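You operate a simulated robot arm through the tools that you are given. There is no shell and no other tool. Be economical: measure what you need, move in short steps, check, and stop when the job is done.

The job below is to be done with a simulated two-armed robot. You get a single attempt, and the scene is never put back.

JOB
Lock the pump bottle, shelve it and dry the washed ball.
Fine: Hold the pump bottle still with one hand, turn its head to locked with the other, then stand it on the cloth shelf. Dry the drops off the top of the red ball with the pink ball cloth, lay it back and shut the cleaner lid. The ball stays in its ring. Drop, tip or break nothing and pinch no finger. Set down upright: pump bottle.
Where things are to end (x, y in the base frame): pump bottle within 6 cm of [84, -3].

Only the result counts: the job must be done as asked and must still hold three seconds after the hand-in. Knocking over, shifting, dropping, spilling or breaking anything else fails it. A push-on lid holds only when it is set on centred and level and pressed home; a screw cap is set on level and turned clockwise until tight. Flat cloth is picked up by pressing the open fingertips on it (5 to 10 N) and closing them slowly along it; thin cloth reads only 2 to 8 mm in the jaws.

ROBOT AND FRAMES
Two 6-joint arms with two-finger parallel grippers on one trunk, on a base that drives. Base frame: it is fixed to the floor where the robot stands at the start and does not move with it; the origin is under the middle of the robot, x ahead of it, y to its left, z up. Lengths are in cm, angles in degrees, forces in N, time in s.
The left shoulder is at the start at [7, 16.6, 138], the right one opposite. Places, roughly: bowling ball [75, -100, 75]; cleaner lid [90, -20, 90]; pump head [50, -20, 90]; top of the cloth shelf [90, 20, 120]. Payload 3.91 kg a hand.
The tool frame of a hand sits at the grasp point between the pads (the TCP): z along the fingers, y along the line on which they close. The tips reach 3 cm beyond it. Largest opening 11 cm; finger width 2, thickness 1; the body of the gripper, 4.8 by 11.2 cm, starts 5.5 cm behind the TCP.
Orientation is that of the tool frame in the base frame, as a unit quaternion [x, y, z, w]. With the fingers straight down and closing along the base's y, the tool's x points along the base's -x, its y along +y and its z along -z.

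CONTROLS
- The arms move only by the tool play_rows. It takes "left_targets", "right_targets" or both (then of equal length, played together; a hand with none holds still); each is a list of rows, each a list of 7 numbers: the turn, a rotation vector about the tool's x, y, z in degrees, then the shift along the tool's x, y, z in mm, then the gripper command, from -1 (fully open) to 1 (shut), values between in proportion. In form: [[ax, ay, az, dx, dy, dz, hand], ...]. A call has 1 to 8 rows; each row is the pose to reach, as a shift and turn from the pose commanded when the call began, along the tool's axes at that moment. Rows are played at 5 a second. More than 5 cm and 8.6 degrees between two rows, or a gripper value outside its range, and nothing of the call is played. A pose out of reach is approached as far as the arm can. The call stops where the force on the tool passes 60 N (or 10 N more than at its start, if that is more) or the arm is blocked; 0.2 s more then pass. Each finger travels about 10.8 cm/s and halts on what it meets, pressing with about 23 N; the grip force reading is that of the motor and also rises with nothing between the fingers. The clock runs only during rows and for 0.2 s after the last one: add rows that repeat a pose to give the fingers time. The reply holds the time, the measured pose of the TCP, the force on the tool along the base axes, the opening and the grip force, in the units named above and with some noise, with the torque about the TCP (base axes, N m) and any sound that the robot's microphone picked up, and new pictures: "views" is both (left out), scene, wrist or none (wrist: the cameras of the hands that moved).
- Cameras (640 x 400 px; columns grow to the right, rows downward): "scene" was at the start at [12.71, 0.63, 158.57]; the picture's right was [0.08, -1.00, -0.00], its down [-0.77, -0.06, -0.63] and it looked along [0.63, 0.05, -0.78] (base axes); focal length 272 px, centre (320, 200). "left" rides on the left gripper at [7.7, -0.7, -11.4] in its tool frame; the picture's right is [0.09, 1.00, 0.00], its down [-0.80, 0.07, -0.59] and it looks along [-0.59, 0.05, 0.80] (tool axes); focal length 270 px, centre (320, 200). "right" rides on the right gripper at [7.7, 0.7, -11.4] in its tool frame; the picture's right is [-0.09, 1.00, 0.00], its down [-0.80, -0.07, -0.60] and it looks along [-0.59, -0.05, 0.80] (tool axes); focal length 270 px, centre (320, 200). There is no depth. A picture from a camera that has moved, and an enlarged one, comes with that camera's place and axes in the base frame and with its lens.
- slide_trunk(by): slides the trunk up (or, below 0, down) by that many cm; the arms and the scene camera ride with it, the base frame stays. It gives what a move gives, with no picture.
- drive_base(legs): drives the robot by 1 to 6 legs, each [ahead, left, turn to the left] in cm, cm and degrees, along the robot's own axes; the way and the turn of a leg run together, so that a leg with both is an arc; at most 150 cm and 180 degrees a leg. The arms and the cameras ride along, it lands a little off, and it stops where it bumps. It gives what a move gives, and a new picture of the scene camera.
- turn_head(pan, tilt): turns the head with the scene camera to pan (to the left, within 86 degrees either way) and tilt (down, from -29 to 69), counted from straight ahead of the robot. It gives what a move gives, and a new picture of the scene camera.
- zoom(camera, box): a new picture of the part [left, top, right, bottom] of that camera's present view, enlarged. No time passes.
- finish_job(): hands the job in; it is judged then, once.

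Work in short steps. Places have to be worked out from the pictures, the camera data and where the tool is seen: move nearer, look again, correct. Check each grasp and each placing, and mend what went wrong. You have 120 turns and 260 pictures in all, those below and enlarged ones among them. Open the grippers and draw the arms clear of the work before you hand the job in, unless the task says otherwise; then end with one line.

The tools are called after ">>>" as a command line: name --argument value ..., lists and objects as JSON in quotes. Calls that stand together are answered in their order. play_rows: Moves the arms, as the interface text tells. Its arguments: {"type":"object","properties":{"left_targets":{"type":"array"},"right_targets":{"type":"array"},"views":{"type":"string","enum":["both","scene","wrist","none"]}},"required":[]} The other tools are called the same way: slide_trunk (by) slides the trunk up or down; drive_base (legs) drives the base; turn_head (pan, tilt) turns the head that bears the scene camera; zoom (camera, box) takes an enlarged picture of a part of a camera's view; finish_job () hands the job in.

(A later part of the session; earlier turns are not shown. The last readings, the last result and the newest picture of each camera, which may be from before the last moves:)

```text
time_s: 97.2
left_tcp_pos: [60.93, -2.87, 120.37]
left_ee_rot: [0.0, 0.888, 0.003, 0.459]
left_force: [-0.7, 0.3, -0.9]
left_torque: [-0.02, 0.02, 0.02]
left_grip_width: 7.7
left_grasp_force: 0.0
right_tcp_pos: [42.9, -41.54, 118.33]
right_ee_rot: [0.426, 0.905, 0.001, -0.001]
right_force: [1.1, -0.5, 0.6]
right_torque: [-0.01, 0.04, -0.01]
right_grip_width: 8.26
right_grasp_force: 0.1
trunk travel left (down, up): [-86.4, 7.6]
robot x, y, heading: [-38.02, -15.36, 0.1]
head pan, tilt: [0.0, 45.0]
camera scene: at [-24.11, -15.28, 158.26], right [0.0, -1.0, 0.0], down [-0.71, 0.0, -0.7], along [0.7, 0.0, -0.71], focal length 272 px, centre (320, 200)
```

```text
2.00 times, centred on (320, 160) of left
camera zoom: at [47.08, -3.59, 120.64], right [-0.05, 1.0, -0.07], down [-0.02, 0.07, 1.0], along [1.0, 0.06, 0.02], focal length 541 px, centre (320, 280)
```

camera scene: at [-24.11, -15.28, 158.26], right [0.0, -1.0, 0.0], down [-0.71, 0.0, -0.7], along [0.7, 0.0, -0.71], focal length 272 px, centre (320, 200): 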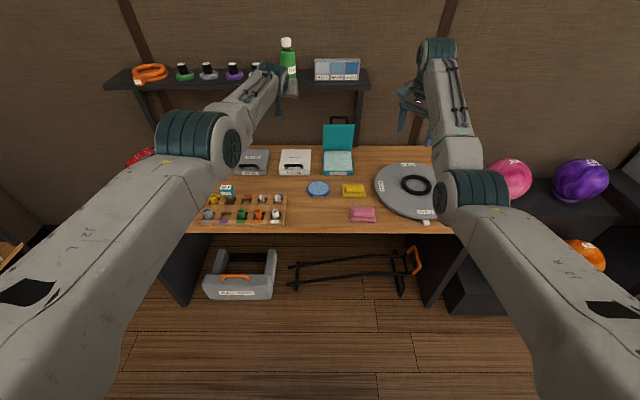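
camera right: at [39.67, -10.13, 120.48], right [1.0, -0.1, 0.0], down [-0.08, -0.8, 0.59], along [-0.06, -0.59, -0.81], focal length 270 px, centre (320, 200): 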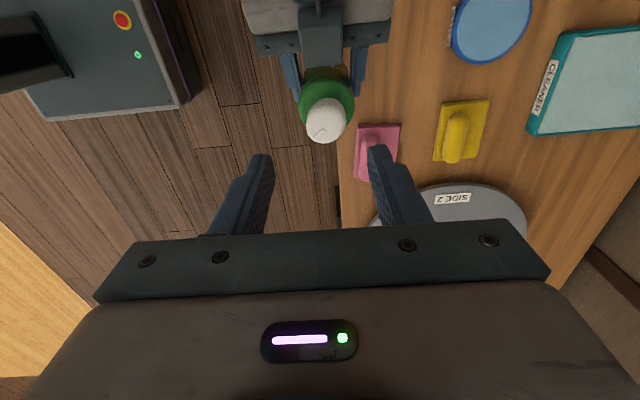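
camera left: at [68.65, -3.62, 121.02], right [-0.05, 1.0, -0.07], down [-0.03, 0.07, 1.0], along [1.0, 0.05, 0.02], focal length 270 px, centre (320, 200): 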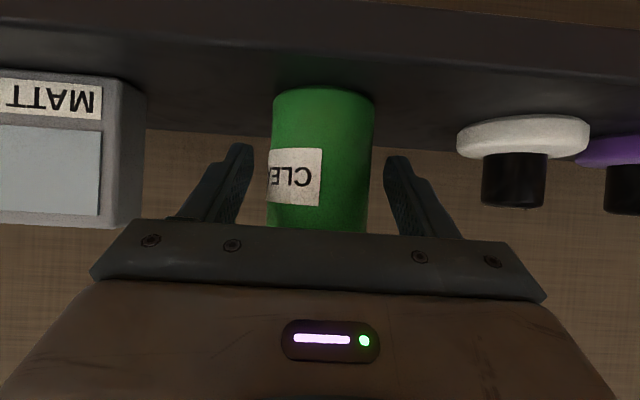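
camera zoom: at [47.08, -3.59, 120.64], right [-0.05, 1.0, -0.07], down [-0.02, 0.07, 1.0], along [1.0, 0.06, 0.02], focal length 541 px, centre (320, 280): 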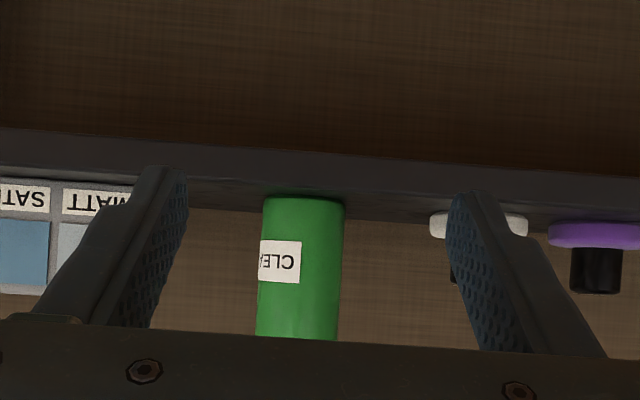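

Bottle is shelved upright. Now prepare for the cloth: fold the left tool to point down (out of the way), and drive forward with the trunk lowered.

>>> play_rows --left_targets '[[0, 7.8, 0, 23, 0, -12, -0.4], [0, 15.6, 0, 46, 0, -24, -0.4], [0, 23.4, 0, 70, 0, -36, -0.4], [0, 31.2, 0, 93, 0, -48, -0.4], [0, 39, 0, 116, 0, -60, -0.4], [0, 46.8, 0, 139, 0, -72, -0.4], [0, 54.6, 0, 162, 0, -84, -0.4]]' --views "none"

>>> slide_trunk --by -9

>>> drive_base --legs '[[10, 0, 0]]'

>>> play_rows --right_targets '[[0, 0, 8, 22, 3, 15, -0.5], [0, 0, 16, 44, 6, 30, -0.5], [0, 0, 24, 66, 9, 45, -0.5], [0, 0, 32, 88, 12, 60, -0.5], [0, 0, 40, 110, 14, 80, -0.5], [0, 0, 40, 110, 14, 80, -0.5]]'

```text
time_s: 98.8
left_tcp_pos: [44.89, -3.05, 112.24]
left_ee_rot: [-0.001, 1.0, 0.003, 0.002]
left_force: [-0.4, 0.7, 0.2]
left_torque: [0.02, 0.01, -0.03]
left_grip_width: 7.71
left_grasp_force: 0.0
left hand out of reach, approached as far as the arm can: row 1, 2, 3, 4, 5, 6, 7
right_tcp_pos: [42.49, -41.44, 118.76]
right_ee_rot: [0.425, 0.905, 0.002, 0.0]
right_force: [0.5, -0.6, -0.2]
right_torque: [0.01, -0.02, -0.02]
right_grip_width: 8.23
right_grasp_force: 0.1
trunk travel left (down, up): [-86.4, 7.6]
robot x, y, heading: [-37.53, -14.95, 0.2]
head pan, tilt: [0.0, 45.0]
```

```text
time_s: 100.0
left_tcp_pos: [45.07, -2.99, 103.32]
left_ee_rot: [-0.001, 1.0, 0.002, 0.003]
left_force: [0.4, 0.1, 0.2]
left_torque: [-0.01, 0.0, -0.01]
left_grip_width: 7.7
left_grasp_force: 0.0
right_tcp_pos: [42.5, -41.47, 109.63]
right_ee_rot: [0.425, 0.905, 0.001, 0.0]
right_force: [-0.2, 0.9, 1.1]
right_torque: [-0.03, 0.02, -0.03]
right_grip_width: 8.27
right_grasp_force: 0.0
trunk travel left (down, up): [-77.4, 16.6]
robot x, y, heading: [-38.04, -15.63, 0.0]
head pan, tilt: [0.0, 45.0]
```

```text
time_s: 101.2
left_tcp_pos: [54.78, -2.9, 103.55]
left_ee_rot: [-0.002, 1.0, 0.002, 0.004]
left_force: [0.4, 0.7, -0.6]
left_torque: [0.0, -0.01, 0.01]
left_grip_width: 7.71
left_grasp_force: 0.0
right_tcp_pos: [52.28, -41.48, 110.03]
right_ee_rot: [0.425, 0.905, 0.002, 0.001]
right_force: [0.2, 0.9, -0.2]
right_torque: [0.0, 0.01, 0.03]
right_grip_width: 8.23
right_grasp_force: 0.1
trunk travel left (down, up): [-77.4, 16.6]
robot x, y, heading: [-27.87, -15.21, 0.3]
head pan, tilt: [0.0, 45.0]
camera scene: at [-15.05, -15.21, 149.37], right [0.0, -1.0, 0.0], down [-0.71, 0.0, -0.71], along [0.71, 0.0, -0.71], focal length 272 px, centre (320, 200)
```

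scene: 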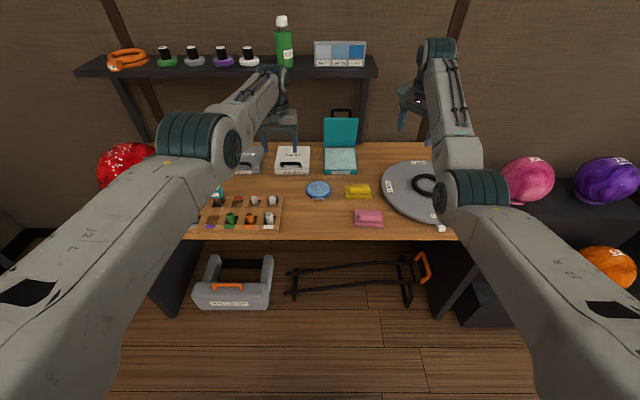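

```text
time_s: 102.6
left_tcp_pos: [54.97, -2.92, 103.24]
left_ee_rot: [-0.002, 1.0, 0.002, 0.003]
left_force: [-0.9, -0.2, -0.1]
left_torque: [0.0, 0.02, -0.01]
left_grip_width: 7.71
left_grasp_force: 0.0
right_tcp_pos: [47.32, -31.92, 101.21]
right_ee_rot: [0.709, 0.705, 0.003, 0.001]
right_force: [0.1, -0.4, 0.1]
right_torque: [0.02, 0.0, 0.01]
right_grip_width: 8.27
right_grasp_force: 0.0
right hand out of reach, approached as far as the arm can: row 2, 3, 4, 5, 6
trunk travel left (down, up): [-77.4, 16.6]
robot x, y, heading: [-27.97, -15.22, 0.3]
head pan, tilt: [0.0, 45.0]
camera scene: at [-14.62, -15.28, 149.31], right [0.0, -1.0, 0.0], down [-0.71, 0.0, -0.71], along [0.71, 0.0, -0.71], focal length 272 px, centre (320, 200)
camera right: at [48.07, -24.34, 112.73], right [1.0, -0.09, 0.0], down [-0.08, -0.8, 0.59], along [-0.05, -0.59, -0.81], focal length 270 px, centre (320, 200)
```

scene: 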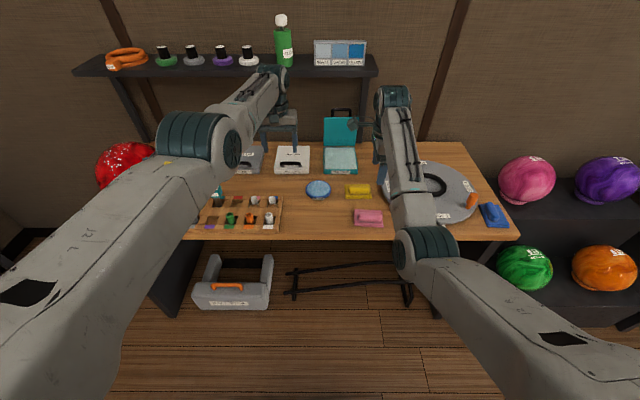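
right: 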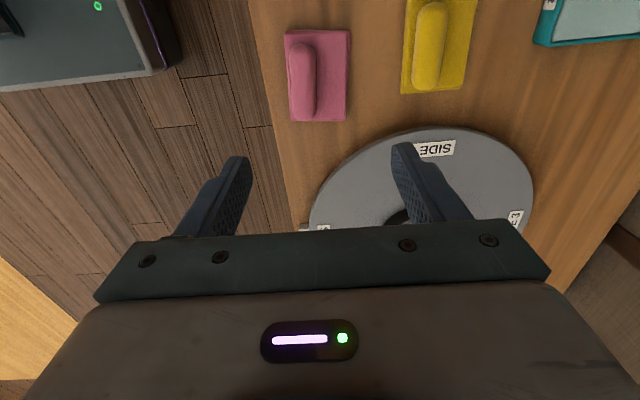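

>>> zoom --camera "scene" --box '[330, 170, 400, 240]'

>>> zoom --camera "right" --box '[250, 10, 410, 140]'

```text
5.71 times, centred on (365, 205) of scene
camera zoom: at [-14.62, -15.28, 149.31], right [0.0, -1.0, 0.0], down [-0.71, 0.0, -0.71], along [0.71, 0.0, -0.71], focal length 1555 px, centre (63, 171)
```

zoom: 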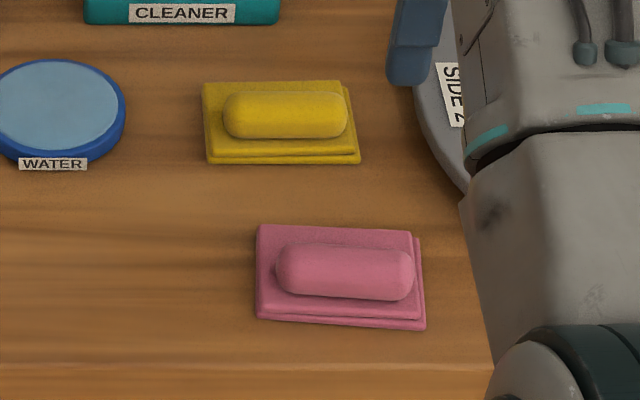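

```text
3.08 times, centred on (330, 75) of right
camera zoom: at [48.07, -24.34, 112.73], right [1.0, -0.09, 0.0], down [-0.08, -0.8, 0.59], along [-0.05, -0.59, -0.81], focal length 832 px, centre (289, 585)
```

zoom: 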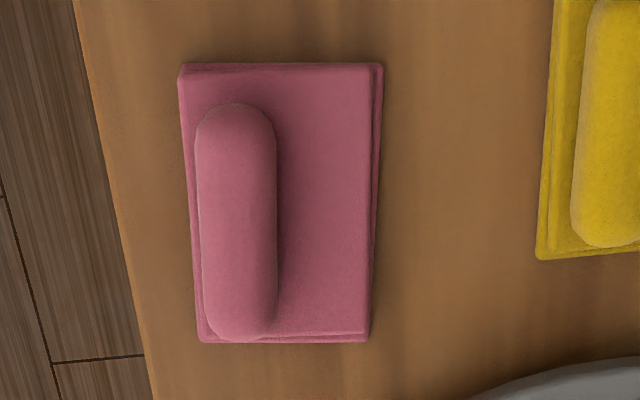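

Handle of the pink cloth: centre ≈(45.6,-31.7,80), ~3 cm wide, axis along y. Right yaw is already right; descend over it.

>>> play_rows --right_targets '[[0, 0, 0, 2, -4, 40, -0.2], [0, 0, 0, 2, -8, 80, -0.2], [0, 0, 0, 2, -12, 120, -0.2], [0, 0, 0, 2, -17, 150, -0.2], [0, 0, 0, 2, -17, 170, -0.2], [0, 0, 0, 2, -17, 170, -0.2]]' --views "wrist"

>>> zoom --camera "scene" --box '[310, 150, 420, 240]'

```text
time_s: 104.0
left_tcp_pos: [55.06, -2.87, 103.32]
left_ee_rot: [-0.002, 1.0, 0.002, 0.003]
left_force: [-0.1, -0.1, 0.8]
left_torque: [-0.01, -0.03, 0.0]
left_grip_width: 7.74
left_grasp_force: 0.1
right_tcp_pos: [45.79, -31.45, 84.25]
right_ee_rot: [0.709, 0.705, 0.001, -0.001]
right_force: [0.1, 0.0, 1.0]
right_torque: [0.01, 0.03, 0.0]
right_grip_width: 6.6
right_grasp_force: 0.1
trunk travel left (down, up): [-77.4, 16.6]
robot x, y, heading: [-27.91, -15.38, 0.1]
head pan, tilt: [0.0, 45.0]
camera right: at [46.37, -24.01, 95.79], right [1.0, -0.09, 0.0], down [-0.08, -0.8, 0.59], along [-0.05, -0.59, -0.81], focal length 270 px, centre (320, 200)
```

right: 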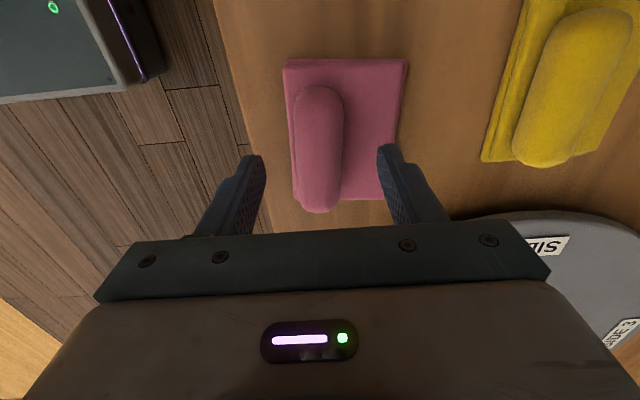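

```text
4.44 times, centred on (365, 195) of scene
camera zoom: at [-14.72, -15.22, 149.32], right [0.0, -1.0, 0.0], down [-0.71, 0.0, -0.71], along [0.71, 0.0, -0.71], focal length 1210 px, centre (120, 222)
```

zoom: 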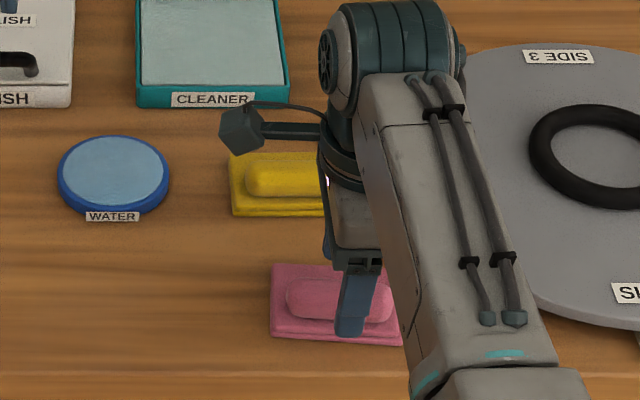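

Centred on the handle. Descend 2 cm and close.

>>> play_rows --right_targets '[[0, 0, 0, 0, 0, 12, -0.2], [0, 0, 0, 0, 0, 22, -0.2], [0, 0, 0, 0, 0, 22, 0.1], [0, 0, 0, 0, 0, 22, 0.4], [0, 0, 0, 0, 0, 22, 0.7], [0, 0, 0, 0, 0, 22, 0.8], [0, 0, 0, 0, 0, 22, 0.8]]' --views "wrist"

```text
time_s: 105.6
left_tcp_pos: [54.88, -2.84, 103.42]
left_ee_rot: [-0.002, 1.0, 0.003, 0.004]
left_force: [0.1, -1.0, 0.4]
left_torque: [0.0, -0.02, -0.01]
left_grip_width: 7.71
left_grasp_force: 0.0
right_tcp_pos: [45.47, -31.52, 82.37]
right_ee_rot: [0.709, 0.705, 0.003, 0.001]
right_force: [1.2, 0.1, 18.8]
right_torque: [0.03, 0.03, -0.25]
right_grip_width: 2.84
right_grasp_force: 22.5
trunk travel left (down, up): [-77.4, 16.6]
robot x, y, heading: [-27.86, -15.15, 0.3]
head pan, tilt: [0.0, 45.0]
camera right: at [46.17, -24.02, 93.89], right [1.0, -0.09, 0.01], down [-0.08, -0.8, 0.59], along [-0.05, -0.59, -0.81], focal length 270 px, centre (320, 200)
```

right: 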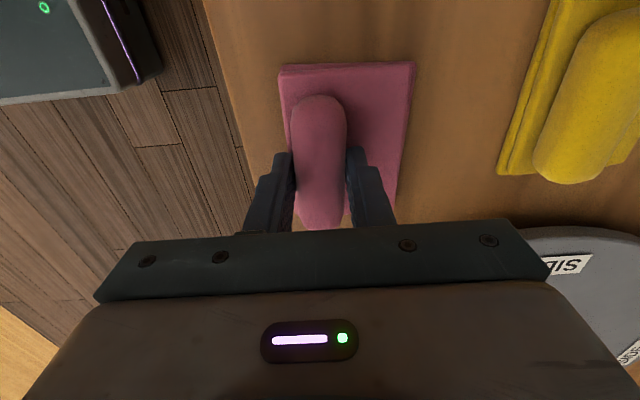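

Handle gripped (2.84 cm). Lift with the trunk and check.

>>> slide_trunk --by 12

>>> turn_head --pan 30 --tilt 45

>>> zoom --camera "right" --box '[0, 0, 640, 400]'

```text
time_s: 107.1
left_tcp_pos: [55.08, -2.88, 115.27]
left_ee_rot: [-0.002, 1.0, 0.003, 0.004]
left_force: [0.2, -0.4, 0.0]
left_torque: [0.02, 0.01, 0.01]
left_grip_width: 7.69
left_grasp_force: 0.2
right_tcp_pos: [45.57, -31.57, 94.06]
right_ee_rot: [0.708, 0.706, 0.002, -0.001]
right_force: [0.0, -0.1, 0.0]
right_torque: [-0.04, 0.03, 0.01]
right_grip_width: 2.76
right_grasp_force: 22.3
trunk travel left (down, up): [-89.4, 4.6]
robot x, y, heading: [-27.93, -15.47, 0.4]
head pan, tilt: [0.0, 45.0]
```

```text
time_s: 108.0
left_tcp_pos: [55.09, -2.81, 115.35]
left_ee_rot: [-0.002, 1.0, 0.003, 0.002]
left_force: [0.3, 0.1, 0.2]
left_torque: [-0.01, -0.01, -0.01]
left_grip_width: 7.71
left_grasp_force: 0.1
right_tcp_pos: [45.66, -31.52, 94.05]
right_ee_rot: [0.709, 0.706, 0.002, -0.001]
right_force: [-0.8, 0.5, 0.1]
right_torque: [0.03, -0.02, 0.01]
right_grip_width: 2.73
right_grasp_force: 22.7
trunk travel left (down, up): [-89.4, 4.6]
robot x, y, heading: [-27.93, -15.17, 0.5]
head pan, tilt: [30.0, 45.0]
camera scene: at [-15.81, -11.18, 161.32], right [0.5, -0.86, 0.0], down [-0.61, -0.36, -0.71], along [0.61, 0.36, -0.71], focal length 272 px, centre (320, 200)
```

scene: 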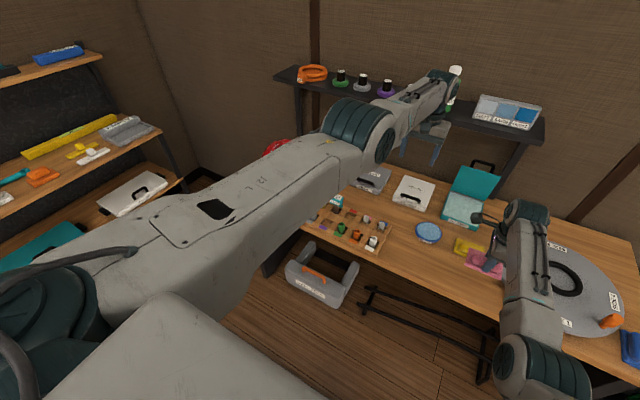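

```text
1.00 times, centred on (320, 200) of right
camera zoom: at [46.34, -24.06, 105.59], right [1.0, -0.09, 0.0], down [-0.08, -0.8, 0.59], along [-0.05, -0.59, -0.81], focal length 270 px, centre (320, 200)
```

zoom: 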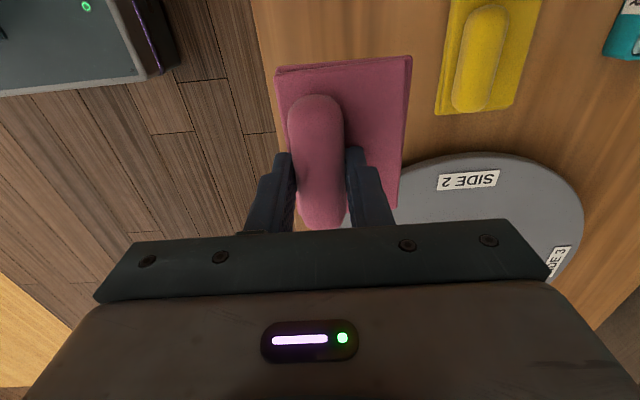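

Cloth held firmly. Raise the trunk, back off and drive left to look at the ball.

>>> slide_trunk --by 4.5

>>> drive_base --legs '[[-18, 0, 0], [0, 60, 0]]'

>>> turn_head --pan 0 --tilt 42

```text
time_s: 108.9
left_tcp_pos: [55.12, -2.99, 119.68]
left_ee_rot: [-0.002, 1.0, 0.003, 0.003]
left_force: [0.2, -0.2, -0.4]
left_torque: [0.0, 0.0, 0.01]
left_grip_width: 7.69
left_grasp_force: 0.0
right_tcp_pos: [45.71, -31.52, 98.63]
right_ee_rot: [0.709, 0.705, 0.002, -0.001]
right_force: [-0.1, 0.6, 0.5]
right_torque: [0.02, 0.03, -0.02]
right_grip_width: 2.72
right_grasp_force: 22.8
trunk travel left (down, up): [-93.9, 0.1]
robot x, y, heading: [-27.86, -15.52, 0.5]
head pan, tilt: [30.0, 45.0]
```

```text
time_s: 113.4
left_tcp_pos: [37.02, 56.26, 119.83]
left_ee_rot: [-0.001, 1.0, 0.003, 0.003]
left_force: [0.0, -0.5, 0.6]
left_torque: [0.0, 0.0, 0.01]
left_grip_width: 7.68
left_grasp_force: 0.1
right_tcp_pos: [27.6, 27.68, 98.54]
right_ee_rot: [0.709, 0.705, 0.001, -0.001]
right_force: [-0.3, 0.0, -0.3]
right_torque: [0.0, 0.02, -0.02]
right_grip_width: 2.71
right_grasp_force: 23.0
trunk travel left (down, up): [-93.9, 0.1]
robot x, y, heading: [-46.13, 43.67, 0.1]
head pan, tilt: [30.0, 45.0]
camera scene: at [-33.83, 48.19, 165.83], right [0.5, -0.87, 0.0], down [-0.61, -0.35, -0.71], along [0.61, 0.36, -0.71], focal length 272 px, centre (320, 200)
```

scene: 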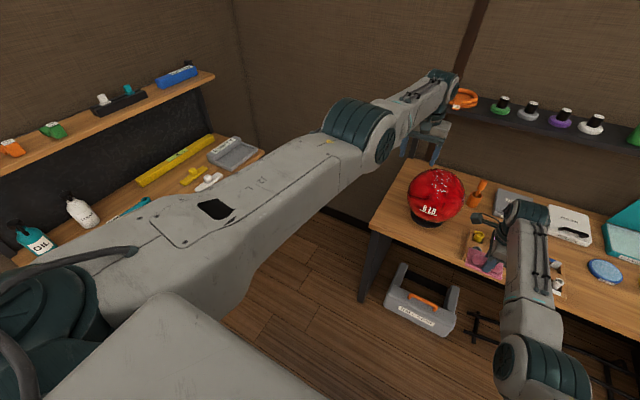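

```text
time_s: 114.3
left_tcp_pos: [37.06, 56.63, 119.71]
left_ee_rot: [-0.001, 1.0, 0.003, 0.002]
left_force: [0.3, 0.7, 0.1]
left_torque: [-0.01, -0.01, 0.0]
left_grip_width: 7.7
left_grasp_force: 0.1
right_tcp_pos: [27.52, 27.82, 98.59]
right_ee_rot: [0.709, 0.705, 0.001, 0.0]
right_force: [0.0, 0.8, 0.5]
right_torque: [0.01, 0.05, 0.0]
right_grip_width: 2.74
right_grasp_force: 23.1
trunk travel left (down, up): [-93.9, 0.1]
robot x, y, heading: [-45.9, 44.79, 0.0]
head pan, tilt: [0.0, 42.0]
camera scene: at [-32.5, 44.39, 166.25], right [0.0, -1.0, 0.0], down [-0.67, 0.0, -0.74], along [0.74, 0.0, -0.67], focal length 272 px, centre (320, 200)
```

scene: 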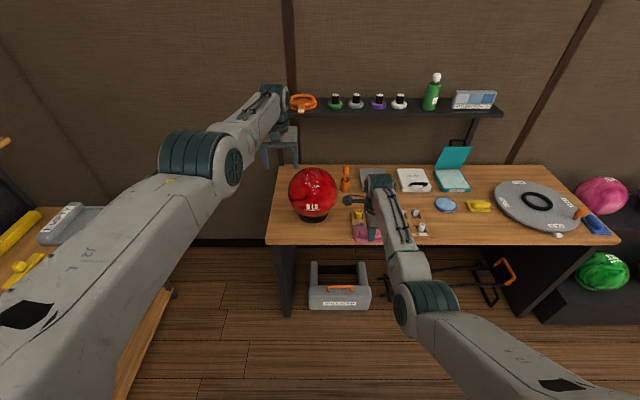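

>>> zoom --camera "scene" --box '[275, 155, 355, 230]'

```text
5.33 times, centred on (315, 192) of scene
camera zoom: at [-32.5, 44.39, 166.25], right [0.0, -1.0, 0.0], down [-0.67, 0.0, -0.74], along [0.74, 0.0, -0.67], focal length 1452 px, centre (347, 240)
```

zoom: 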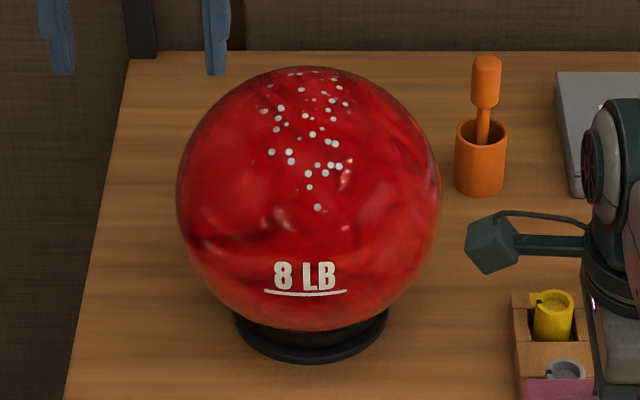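

Ball centre ≈(58.1,47.6,88.8), radius 10.8; drops spread from the front side (~50° toward robot) over the top to ~35° behind, ±4 cm sideways. I'll raise the cloth, then drive so it hovers over the ball's top.

>>> play_rows --right_targets '[[0, 0, 0, 0, 9, -30, 0.8], [0, 0, 0, 0, 18, -60, 0.8], [0, 0, 0, 0, 27, -90, 0.8], [0, 0, 0, 0, 36, -120, 0.8], [0, 0, 0, 0, 36, -120, 0.8]]' --views "none"

>>> drive_base --legs '[[0, 19.8, 0]]'

```text
time_s: 115.5
left_tcp_pos: [37.02, 56.53, 119.75]
left_ee_rot: [-0.001, 1.0, 0.002, 0.003]
left_force: [-0.3, 0.0, 0.0]
left_torque: [0.0, 0.02, 0.01]
left_grip_width: 7.69
left_grasp_force: 0.0
right_tcp_pos: [31.03, 27.72, 110.58]
right_ee_rot: [0.709, 0.705, 0.002, 0.0]
right_force: [0.9, -0.2, -0.6]
right_torque: [0.02, 0.01, 0.02]
right_grip_width: 2.72
right_grasp_force: 23.0
trunk travel left (down, up): [-93.9, 0.1]
robot x, y, heading: [-45.95, 44.25, 0.1]
head pan, tilt: [0.0, 42.0]
```

```text
time_s: 117.1
left_tcp_pos: [36.87, 76.0, 119.79]
left_ee_rot: [-0.001, 1.0, 0.004, 0.002]
left_force: [-0.4, -0.4, -0.1]
left_torque: [0.05, -0.01, -0.03]
left_grip_width: 7.68
left_grasp_force: 0.0
right_tcp_pos: [31.02, 47.17, 110.43]
right_ee_rot: [0.71, 0.704, 0.002, -0.002]
right_force: [0.5, -0.2, -0.5]
right_torque: [0.04, 0.03, 0.0]
right_grip_width: 2.71
right_grasp_force: 22.9
trunk travel left (down, up): [-93.9, 0.1]
robot x, y, heading: [-45.97, 63.97, 0.2]
head pan, tilt: [0.0, 42.0]
camera scene: at [-32.55, 63.46, 166.25], right [0.0, -1.0, 0.0], down [-0.67, 0.0, -0.74], along [0.74, 0.01, -0.67], focal length 272 px, centre (320, 200)
```

scene: 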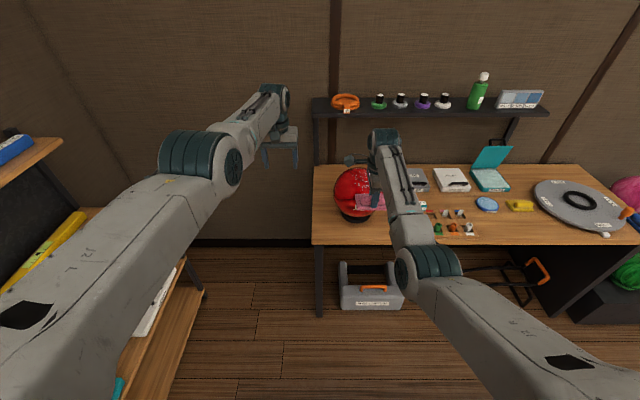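

Tilt the cloth 45° forward (keeping the wrist) so it matches the ball's near slope.

>>> play_rows --right_targets '[[-7.5, 0, 0, 0, 26, -2, 0.8], [-15, 0, 0, 0, 52, -7, 0.8], [-22.5, 0, 0, 0, 77, -15, 0.8], [-30, 0, 0, 0, 100, -27, 0.8], [-37.5, 0, 0, 0, 122, -41, 0.8], [-45, 0, 0, 0, 141, -59, 0.8], [-45, 0, 0, 0, 141, -59, 0.8]]' --views "none"

>>> slide_trunk --by -12

>>> zoom --camera "scene" --box '[300, 110, 460, 230]'

>>> zoom --camera "right" --box '[0, 0, 640, 400]'

```text
time_s: 118.7
left_tcp_pos: [36.94, 76.31, 119.77]
left_ee_rot: [-0.001, 1.0, 0.003, 0.003]
left_force: [-0.3, 0.4, 0.9]
left_torque: [0.0, -0.01, 0.0]
left_grip_width: 7.68
left_grasp_force: 0.0
right_tcp_pos: [45.16, 47.42, 116.46]
right_ee_rot: [0.655, 0.651, 0.271, 0.272]
right_force: [0.4, 0.8, -0.6]
right_torque: [-0.01, 0.05, -0.03]
right_grip_width: 2.7
right_grasp_force: 22.6
trunk travel left (down, up): [-93.9, 0.1]
robot x, y, heading: [-46.1, 63.79, 0.2]
head pan, tilt: [0.0, 42.0]
```

```text
time_s: 120.2
left_tcp_pos: [36.81, 76.24, 107.92]
left_ee_rot: [0.0, 1.0, 0.003, 0.002]
left_force: [-0.1, 0.1, 0.4]
left_torque: [0.03, 0.02, 0.0]
left_grip_width: 7.69
left_grasp_force: 0.0
right_tcp_pos: [45.12, 47.43, 104.43]
right_ee_rot: [0.656, 0.651, 0.271, 0.271]
right_force: [-0.1, 0.3, -0.3]
right_torque: [0.0, 0.0, 0.0]
right_grip_width: 2.69
right_grasp_force: 23.4
trunk travel left (down, up): [-81.9, 12.1]
robot x, y, heading: [-45.86, 63.98, 0.3]
head pan, tilt: [0.0, 42.0]
```

```text
3.33 times, centred on (380, 170) of scene
camera zoom: at [-32.59, 64.02, 154.26], right [0.0, -1.0, 0.0], down [-0.67, 0.0, -0.74], along [0.74, 0.0, -0.67], focal length 907 px, centre (120, 300)
```

zoom: 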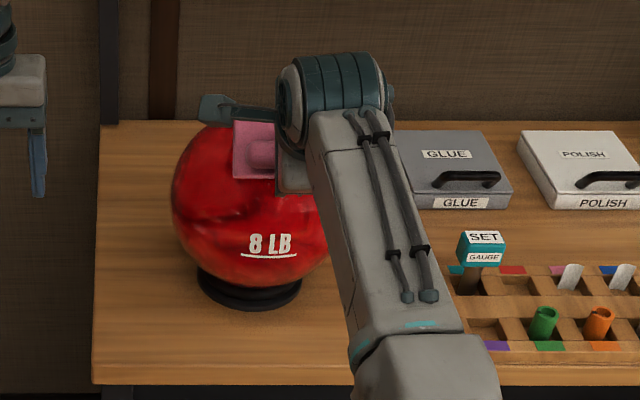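

```text
1.00 times, centred on (320, 200) of right
camera zoom: at [37.49, 54.98, 113.02], right [0.7, -0.09, 0.71], down [-0.48, -0.8, 0.37], along [0.53, -0.59, -0.61], focal length 270 px, centre (320, 200)
```

zoom: 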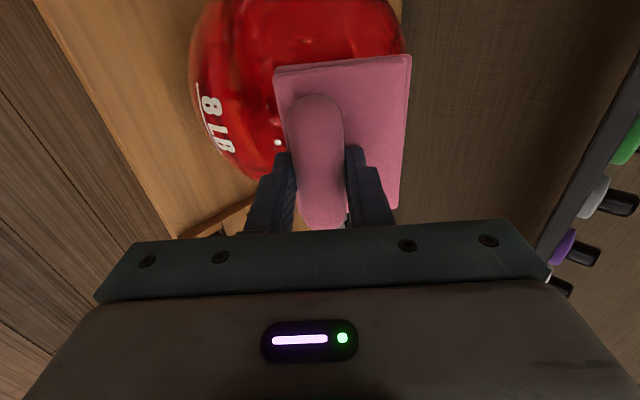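

Lower onto the near slope: 4.5 cm, then small steps to contact.

>>> slide_trunk --by -4.5

>>> slide_trunk --by -0.8

>>> slide_trunk --by -0.6

```text
time_s: 121.1
left_tcp_pos: [36.81, 76.34, 103.43]
left_ee_rot: [0.0, 1.0, 0.003, 0.003]
left_force: [0.1, 0.1, -0.5]
left_torque: [0.0, -0.01, -0.01]
left_grip_width: 7.71
left_grasp_force: 0.1
right_tcp_pos: [44.9, 47.47, 99.91]
right_ee_rot: [0.656, 0.651, 0.27, 0.271]
right_force: [-7.3, 0.4, 1.7]
right_torque: [0.05, 0.04, 0.08]
right_grip_width: 2.72
right_grasp_force: 23.3
trunk travel left (down, up): [-77.4, 16.6]
robot x, y, heading: [-46.56, 64.19, 0.1]
head pan, tilt: [0.0, 42.0]
```

```text
time_s: 121.7
left_tcp_pos: [36.52, 76.28, 102.83]
left_ee_rot: [-0.001, 1.0, 0.003, 0.005]
left_force: [-0.4, 0.7, 0.3]
left_torque: [0.02, -0.01, 0.0]
left_grip_width: 7.72
left_grasp_force: 0.1
right_tcp_pos: [44.82, 47.44, 99.78]
right_ee_rot: [0.654, 0.649, 0.274, 0.274]
right_force: [-5.5, -0.1, 16.6]
right_torque: [0.13, -0.5, 0.03]
right_grip_width: 2.72
right_grasp_force: 22.8
trunk travel left (down, up): [-76.6, 17.4]
robot x, y, heading: [-45.97, 63.51, 0.3]
head pan, tilt: [0.0, 42.0]
```

```text
time_s: 122.2
left_tcp_pos: [36.27, 76.4, 102.53]
left_ee_rot: [-0.001, 1.0, 0.002, 0.006]
left_force: [-0.2, 0.1, 0.4]
left_torque: [-0.03, -0.02, 0.0]
left_grip_width: 7.69
left_grasp_force: 0.2
right_tcp_pos: [44.48, 47.48, 99.44]
right_ee_rot: [0.654, 0.649, 0.275, 0.276]
right_force: [-10.6, -0.4, 27.5]
right_torque: [0.17, -0.91, -0.02]
right_grip_width: 2.73
right_grasp_force: 23.6
trunk travel left (down, up): [-76.0, 18.0]
robot x, y, heading: [-46.14, 63.67, 0.2]
head pan, tilt: [0.0, 42.0]
```

Good contact, a bit strong. Ease off 0.6 and wipe sideways along the ball's curvature (±21°).

>>> slide_trunk --by 0.6

>>> play_rows --right_targets '[[0, 7, 0, -20, 0, 1, 0.8], [0, 14, 0, -39, 0, 5, 0.8], [0, 21, 0, -57, 0, 11, 0.8], [0, 14, 0, -39, 0, 5, 0.8], [0, 7, 0, -20, 0, 1, 0.8], [0, 0, 0, 0, 0, 0, 0.8]]' --views "none"

>>> play_rows --right_targets '[[0, -7, 0, 20, 0, 1, 0.8], [0, -14, 0, 39, 0, 5, 0.8], [0, -21, 0, 57, 0, 11, 0.8], [0, -14, 0, 39, 0, 5, 0.8], [0, -7, 0, 20, 0, 1, 0.8], [0, 0, 0, 0, 0, 0, 0.8]]' --views "wrist"

```text
time_s: 122.8
left_tcp_pos: [36.45, 76.3, 102.99]
left_ee_rot: [0.0, 1.0, 0.002, 0.005]
left_force: [-1.2, 0.4, -0.5]
left_torque: [-0.05, 0.0, -0.02]
left_grip_width: 7.69
left_grasp_force: 0.1
right_tcp_pos: [44.54, 47.43, 99.44]
right_ee_rot: [0.655, 0.651, 0.271, 0.272]
right_force: [-15.0, 0.3, 16.5]
right_torque: [0.05, -0.47, 0.07]
right_grip_width: 2.74
right_grasp_force: 23.0
trunk travel left (down, up): [-76.6, 17.4]
robot x, y, heading: [-45.66, 64.01, 0.2]
head pan, tilt: [0.0, 42.0]
```

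```text
time_s: 124.2
left_tcp_pos: [36.42, 76.2, 102.91]
left_ee_rot: [-0.001, 1.0, 0.002, 0.005]
left_force: [0.7, 0.6, -0.9]
left_torque: [-0.01, -0.01, 0.0]
left_grip_width: 7.72
left_grasp_force: 0.1
right_tcp_pos: [44.59, 47.49, 99.53]
right_ee_rot: [0.655, 0.65, 0.273, 0.273]
right_force: [-16.9, -4.7, 14.6]
right_torque: [-0.05, -0.4, -0.15]
right_grip_width: 2.71
right_grasp_force: 22.7
trunk travel left (down, up): [-76.6, 17.4]
robot x, y, heading: [-45.95, 64.04, 0.3]
head pan, tilt: [0.0, 42.0]
```

```text
time_s: 125.6
left_tcp_pos: [36.44, 76.28, 102.93]
left_ee_rot: [-0.001, 1.0, 0.003, 0.005]
left_force: [-0.4, -0.1, -0.2]
left_torque: [0.03, -0.01, 0.04]
left_grip_width: 7.7
left_grasp_force: 0.0
right_tcp_pos: [44.71, 47.46, 99.58]
right_ee_rot: [0.655, 0.65, 0.272, 0.273]
right_force: [-13.3, 2.8, 13.1]
right_torque: [0.04, -0.32, 0.07]
right_grip_width: 2.74
right_grasp_force: 23.5
trunk travel left (down, up): [-76.6, 17.4]
robot x, y, heading: [-46.17, 63.83, 0.0]
head pan, tilt: [0.0, 42.0]
camera right: at [37.01, 55.0, 108.17], right [0.7, -0.09, 0.71], down [-0.48, -0.8, 0.37], along [0.53, -0.59, -0.6], focal length 270 px, centre (320, 200)
```

right: 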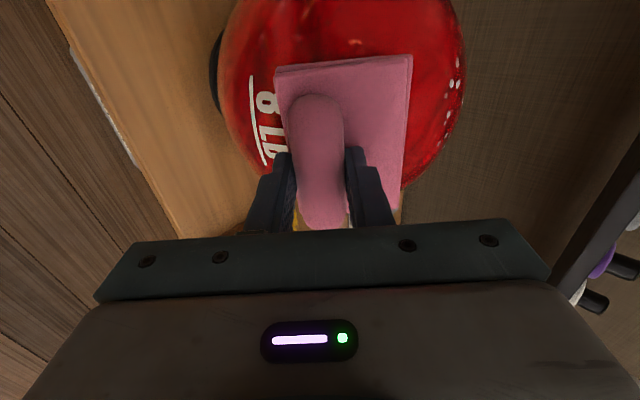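

Near-side drops are gone; those on top remain. Next station: lift, reduce tilt to ~22°, drive 12.3 cm forward, lower.

>>> slide_trunk --by 12

>>> play_rows --right_targets '[[7.7, 0, 0, 0, -27, -2, 0.8], [15.4, 0, 0, 0, -53, -7, 0.8], [23, 0, 0, 0, -78, -16, 0.8], [23, 0, 0, 0, -78, -16, 0.8]]' --views "none"

>>> drive_base --legs '[[12.3, 0, 0]]'

>>> zoom --camera "right" --box '[0, 0, 640, 400]'

```text
time_s: 127.1
left_tcp_pos: [36.94, 76.3, 114.48]
left_ee_rot: [0.0, 1.0, 0.002, 0.003]
left_force: [0.6, 0.3, 0.0]
left_torque: [0.0, 0.01, -0.04]
left_grip_width: 7.68
left_grasp_force: 0.1
right_tcp_pos: [45.08, 47.41, 111.13]
right_ee_rot: [0.655, 0.651, 0.271, 0.271]
right_force: [0.5, 0.1, -0.8]
right_torque: [0.01, 0.01, -0.01]
right_grip_width: 2.72
right_grasp_force: 22.9
trunk travel left (down, up): [-88.6, 5.4]
robot x, y, heading: [-45.85, 63.83, 0.2]
head pan, tilt: [0.0, 42.0]
```

```text
time_s: 128.1
left_tcp_pos: [36.99, 76.26, 114.4]
left_ee_rot: [-0.001, 1.0, 0.002, 0.002]
left_force: [0.5, -0.1, 0.2]
left_torque: [-0.03, 0.0, -0.01]
left_grip_width: 7.71
left_grasp_force: 0.0
right_tcp_pos: [38.36, 47.56, 106.65]
right_ee_rot: [0.696, 0.693, 0.135, 0.135]
right_force: [-0.5, 0.8, 0.2]
right_torque: [0.01, 0.03, -0.03]
right_grip_width: 2.73
right_grasp_force: 23.0
trunk travel left (down, up): [-88.6, 5.4]
robot x, y, heading: [-45.99, 63.72, -0.1]
head pan, tilt: [0.0, 42.0]
```

```text
time_s: 129.3
left_tcp_pos: [49.09, 76.47, 114.9]
left_ee_rot: [-0.002, 1.0, 0.004, 0.005]
left_force: [0.0, -0.7, 0.0]
left_torque: [-0.01, -0.03, 0.01]
left_grip_width: 7.71
left_grasp_force: 0.0
right_tcp_pos: [50.6, 47.65, 106.92]
right_ee_rot: [0.696, 0.691, 0.137, 0.137]
right_force: [0.2, -0.3, -0.1]
right_torque: [-0.01, -0.02, -0.02]
right_grip_width: 2.7
right_grasp_force: 22.8
trunk travel left (down, up): [-88.6, 5.4]
robot x, y, heading: [-33.58, 64.15, 0.4]
head pan, tilt: [0.0, 42.0]
camera scene: at [-20.63, 64.08, 161.0], right [0.0, -1.0, 0.0], down [-0.67, 0.0, -0.74], along [0.74, 0.0, -0.67], focal length 272 px, centre (320, 200)
```

scene: 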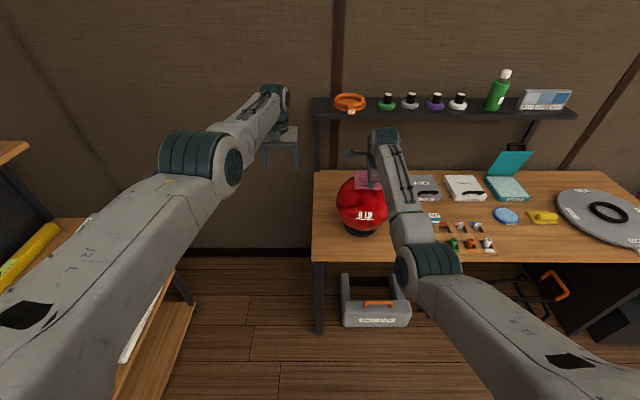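

```text
1.00 times, centred on (320, 200) of right
camera zoom: at [46.87, 55.17, 117.84], right [0.92, -0.09, 0.38], down [-0.29, -0.8, 0.52], along [0.25, -0.59, -0.77], focal length 270 px, centre (320, 200)
```

zoom: 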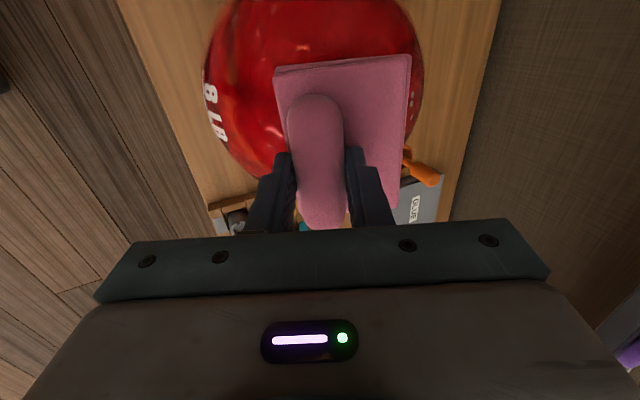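

>>> slide_trunk --by -3.2

>>> slide_trunk --by -0.5

>>> slide_trunk --by -0.3

```text
time_s: 130.1
left_tcp_pos: [48.89, 76.5, 111.66]
left_ee_rot: [-0.002, 1.0, 0.003, 0.004]
left_force: [-0.1, -0.2, -0.5]
left_torque: [-0.02, 0.02, -0.01]
left_grip_width: 7.68
left_grasp_force: 0.1
right_tcp_pos: [50.6, 47.65, 104.11]
right_ee_rot: [0.695, 0.691, 0.139, 0.138]
right_force: [-3.7, 0.9, 21.1]
right_torque: [0.06, -0.27, -0.01]
right_grip_width: 2.74
right_grasp_force: 22.8
trunk travel left (down, up): [-85.4, 8.6]
robot x, y, heading: [-33.83, 63.82, 0.1]
head pan, tilt: [0.0, 42.0]
```

```text
time_s: 130.6
left_tcp_pos: [48.74, 76.49, 111.36]
left_ee_rot: [-0.002, 1.0, 0.002, 0.006]
left_force: [-0.3, 0.4, 0.5]
left_torque: [-0.01, 0.04, 0.0]
left_grip_width: 7.7
left_grasp_force: 0.1
right_tcp_pos: [50.29, 47.63, 104.04]
right_ee_rot: [0.695, 0.691, 0.141, 0.14]
right_force: [-0.9, 0.3, 35.0]
right_torque: [0.14, -0.72, 0.0]
right_grip_width: 2.74
right_grasp_force: 23.2
trunk travel left (down, up): [-84.9, 9.1]
robot x, y, heading: [-33.82, 63.93, 0.2]
head pan, tilt: [0.0, 42.0]
```

```text
time_s: 131.2
left_tcp_pos: [48.73, 76.58, 111.18]
left_ee_rot: [-0.002, 1.0, 0.002, 0.006]
left_force: [-0.1, -0.9, -0.3]
left_torque: [-0.02, 0.04, 0.0]
left_grip_width: 7.71
left_grasp_force: 0.1
right_tcp_pos: [50.38, 47.7, 104.15]
right_ee_rot: [0.694, 0.691, 0.142, 0.141]
right_force: [-0.5, -0.9, 41.7]
right_torque: [0.17, -0.82, -0.05]
right_grip_width: 2.74
right_grasp_force: 23.5
trunk travel left (down, up): [-84.6, 9.4]
robot x, y, heading: [-33.87, 63.89, 0.3]
head pan, tilt: [0.0, 42.0]
```

>>> slide_trunk --by 0.9

>>> play_rows --right_targets '[[0, 7, 0, -20, 0, 1, 0.8], [0, 14, 0, -39, 0, 5, 0.8], [0, 21, 0, -57, 0, 11, 0.8], [0, 14, 0, -39, 0, 5, 0.8], [0, 7, 0, -20, 0, 1, 0.8], [0, 0, 0, 0, 0, 0, 0.8]]' --views "none"

>>> play_rows --right_targets '[[0, -7, 0, 20, 0, 1, 0.8], [0, -14, 0, 39, 0, 5, 0.8], [0, -21, 0, 57, 0, 11, 0.8], [0, -14, 0, 39, 0, 5, 0.8], [0, -7, 0, 20, 0, 1, 0.8], [0, 0, 0, 0, 0, 0, 0.8]]' --views "wrist"

```text
time_s: 131.7
left_tcp_pos: [48.75, 76.51, 111.81]
left_ee_rot: [-0.002, 1.0, 0.003, 0.006]
left_force: [0.8, 0.0, -1.0]
left_torque: [-0.02, -0.03, -0.02]
left_grip_width: 7.71
left_grasp_force: 0.1
right_tcp_pos: [50.47, 47.8, 104.05]
right_ee_rot: [0.695, 0.692, 0.138, 0.137]
right_force: [-2.3, 0.5, 23.1]
right_torque: [0.17, -0.51, 0.02]
right_grip_width: 2.71
right_grasp_force: 23.2
trunk travel left (down, up): [-85.5, 8.5]
robot x, y, heading: [-33.79, 64.05, 0.2]
head pan, tilt: [0.0, 42.0]
```

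```text
time_s: 133.1
left_tcp_pos: [48.69, 76.61, 111.95]
left_ee_rot: [-0.002, 1.0, 0.001, 0.006]
left_force: [0.5, 0.4, -0.6]
left_torque: [-0.04, -0.02, -0.02]
left_grip_width: 7.71
left_grasp_force: 0.1
right_tcp_pos: [50.32, 47.88, 104.7]
right_ee_rot: [0.695, 0.691, 0.14, 0.141]
right_force: [-5.6, -6.3, 34.0]
right_torque: [0.78, -0.62, 0.0]
right_grip_width: 2.76
right_grasp_force: 23.0
trunk travel left (down, up): [-85.5, 8.5]
robot x, y, heading: [-33.97, 63.82, 0.1]
head pan, tilt: [0.0, 42.0]
```

```text
time_s: 134.5
left_tcp_pos: [48.53, 76.13, 112.01]
left_ee_rot: [-0.002, 1.0, 0.004, 0.006]
left_force: [-0.6, 0.2, 0.3]
left_torque: [0.01, -0.01, -0.02]
left_grip_width: 7.68
left_grasp_force: 0.1
right_tcp_pos: [50.18, 47.15, 104.31]
right_ee_rot: [0.695, 0.691, 0.14, 0.139]
right_force: [-13.2, -9.1, 31.3]
right_torque: [0.04, -0.43, -0.13]
right_grip_width: 2.7
right_grasp_force: 22.9
trunk travel left (down, up): [-85.5, 8.5]
robot x, y, heading: [-33.6, 63.8, 0.1]
head pan, tilt: [0.0, 42.0]
camera right: at [46.42, 54.8, 115.18], right [0.92, -0.09, 0.38], down [-0.3, -0.8, 0.52], along [0.26, -0.59, -0.76], focal length 270 px, centre (320, 200)
```

right: 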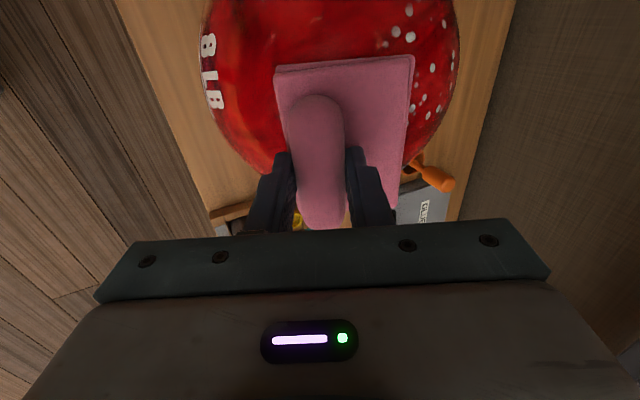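

Lift and look at the ball, then go to the top station (tilt 0), driving 13.4 cm forward.

>>> slide_trunk --by 6

>>> play_rows --right_targets '[[7.3, 0, 0, 0, -26, -2, 0.8], [14.7, 0, 0, 0, -51, -7, 0.8], [22, 0, 0, 0, -75, -15, 0.8], [22, 0, 0, 0, -75, -15, 0.8]]' --views "wrist"

>>> zoom --camera "scene" --box '[320, 140, 420, 250]'

```text
time_s: 135.5
left_tcp_pos: [49.25, 76.35, 117.34]
left_ee_rot: [-0.002, 1.0, 0.003, 0.003]
left_force: [0.2, 0.3, 0.6]
left_torque: [-0.03, 0.01, 0.03]
left_grip_width: 7.67
left_grasp_force: 0.0
right_tcp_pos: [50.78, 47.58, 109.37]
right_ee_rot: [0.696, 0.693, 0.135, 0.135]
right_force: [0.8, 0.2, -1.2]
right_torque: [0.0, 0.02, 0.02]
right_grip_width: 2.76
right_grasp_force: 23.2
trunk travel left (down, up): [-91.5, 2.5]
robot x, y, heading: [-33.94, 64.31, 0.1]
head pan, tilt: [0.0, 42.0]
```

```text
time_s: 136.5
left_tcp_pos: [49.36, 76.47, 117.33]
left_ee_rot: [-0.002, 1.0, 0.003, 0.002]
left_force: [-0.2, 0.3, -0.1]
left_torque: [-0.03, -0.01, -0.01]
left_grip_width: 7.7
left_grasp_force: 0.0
right_tcp_pos: [43.22, 47.69, 108.1]
right_ee_rot: [0.709, 0.706, 0.001, 0.0]
right_force: [-0.1, -0.1, 0.6]
right_torque: [-0.03, -0.01, -0.01]
right_grip_width: 2.73
right_grasp_force: 23.2
trunk travel left (down, up): [-91.5, 2.5]
robot x, y, heading: [-33.42, 64.32, 0.4]
head pan, tilt: [0.0, 42.0]
camera right: at [43.99, 55.15, 119.61], right [1.0, -0.09, 0.0], down [-0.08, -0.8, 0.59], along [-0.06, -0.59, -0.81], focal length 270 px, centre (320, 200)
```

right: 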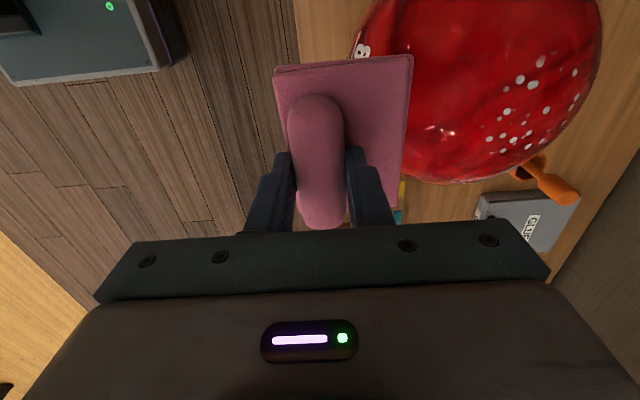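

```text
3.64 times, centred on (370, 195) of scene
camera zoom: at [-20.22, 64.09, 163.86], right [0.0, -1.0, 0.0], down [-0.67, 0.0, -0.74], along [0.74, 0.0, -0.67], focal length 990 px, centre (138, 218)
```

zoom: 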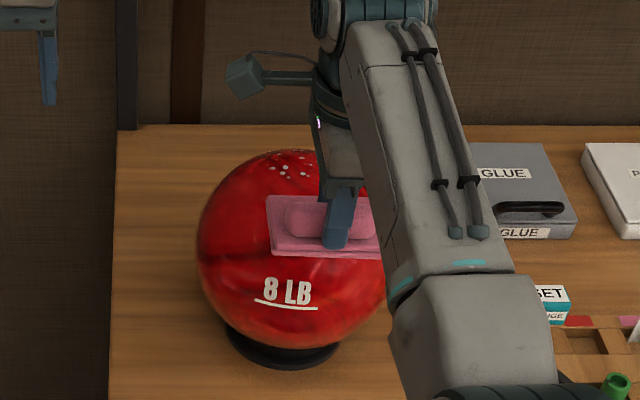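

Ball intact in its ring; remaining drops lie on the very top and just beyond. Drive over the top and lower.

>>> drive_base --legs '[[13.3, 0, 0]]'

>>> slide_trunk --by -1.8

>>> slide_trunk --by -0.5

```text
time_s: 137.8
left_tcp_pos: [62.31, 76.43, 117.68]
left_ee_rot: [-0.002, 1.0, 0.002, 0.005]
left_force: [-0.2, 0.6, -0.3]
left_torque: [0.01, -0.01, 0.05]
left_grip_width: 7.71
left_grasp_force: 0.2
right_tcp_pos: [56.35, 47.65, 108.3]
right_ee_rot: [0.709, 0.706, 0.002, 0.001]
right_force: [0.6, 1.2, 0.2]
right_torque: [0.01, -0.05, -0.01]
right_grip_width: 2.73
right_grasp_force: 23.4
trunk travel left (down, up): [-91.5, 2.5]
robot x, y, heading: [-20.62, 64.19, 0.1]
head pan, tilt: [0.0, 42.0]
camera scene: at [-7.3, 64.17, 163.9], right [0.0, -1.0, 0.0], down [-0.67, 0.0, -0.74], along [0.74, 0.0, -0.67], focal length 272 px, centre (320, 200)
```

scene: 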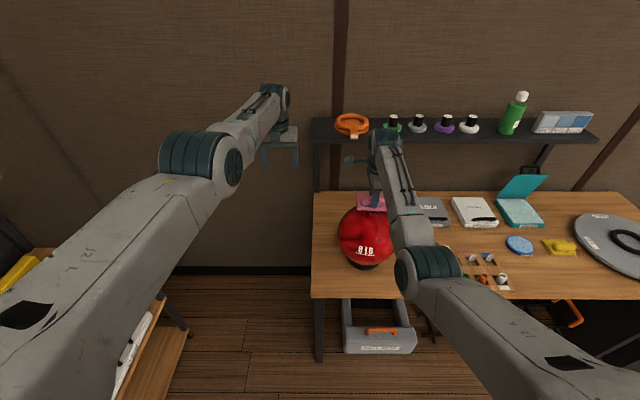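

```text
time_s: 138.5
left_tcp_pos: [62.6, 76.48, 115.65]
left_ee_rot: [-0.002, 1.0, 0.002, 0.004]
left_force: [-0.4, 0.7, 0.6]
left_torque: [-0.02, 0.03, 0.02]
left_grip_width: 7.72
left_grasp_force: 0.0
right_tcp_pos: [56.67, 47.69, 106.4]
right_ee_rot: [0.709, 0.706, 0.002, 0.0]
right_force: [0.8, -1.3, -0.1]
right_torque: [-0.02, 0.0, -0.01]
right_grip_width: 2.71
right_grasp_force: 23.3
trunk travel left (down, up): [-89.7, 4.3]
robot x, y, heading: [-20.13, 63.83, 0.5]
head pan, tilt: [0.0, 42.0]
```

```text
time_s: 139.0
left_tcp_pos: [62.77, 76.43, 115.16]
left_ee_rot: [-0.001, 1.0, 0.003, 0.003]
left_force: [-0.1, -0.2, 0.2]
left_torque: [-0.05, 0.0, 0.0]
left_grip_width: 7.71
left_grasp_force: 0.1
right_tcp_pos: [56.58, 47.65, 105.78]
right_ee_rot: [0.709, 0.705, 0.002, 0.0]
right_force: [0.2, 0.4, -0.5]
right_torque: [0.0, 0.01, -0.04]
right_grip_width: 2.72
right_grasp_force: 22.6
trunk travel left (down, up): [-89.2, 4.8]
robot x, y, heading: [-20.39, 64.17, 0.6]
head pan, tilt: [0.0, 42.0]
```

>>> slide_trunk --by -0.5

>>> slide_trunk --by -0.4

```text
time_s: 139.6
left_tcp_pos: [62.63, 76.5, 114.73]
left_ee_rot: [-0.001, 1.0, 0.004, 0.004]
left_force: [-0.2, -1.0, 0.3]
left_torque: [0.0, 0.01, 0.02]
left_grip_width: 7.7
left_grasp_force: 0.1
right_tcp_pos: [56.66, 47.61, 105.45]
right_ee_rot: [0.709, 0.705, 0.002, 0.001]
right_force: [-0.7, 0.0, 3.5]
right_torque: [-0.02, -0.05, -0.02]
right_grip_width: 2.71
right_grasp_force: 23.0
trunk travel left (down, up): [-88.7, 5.3]
robot x, y, heading: [-20.55, 63.7, 0.5]
head pan, tilt: [0.0, 42.0]
```

```text
time_s: 140.1
left_tcp_pos: [62.37, 76.58, 114.47]
left_ee_rot: [-0.001, 1.0, 0.002, 0.005]
left_force: [0.0, 0.3, 0.2]
left_torque: [0.0, 0.0, -0.03]
left_grip_width: 7.7
left_grasp_force: 0.0
right_tcp_pos: [56.46, 47.73, 105.36]
right_ee_rot: [0.709, 0.705, 0.004, 0.003]
right_force: [3.1, -0.6, 20.4]
right_torque: [-0.13, -0.09, -0.02]
right_grip_width: 2.71
right_grasp_force: 22.9
trunk travel left (down, up): [-88.3, 5.7]
robot x, y, heading: [-20.29, 63.91, 0.3]
head pan, tilt: [0.0, 42.0]
```

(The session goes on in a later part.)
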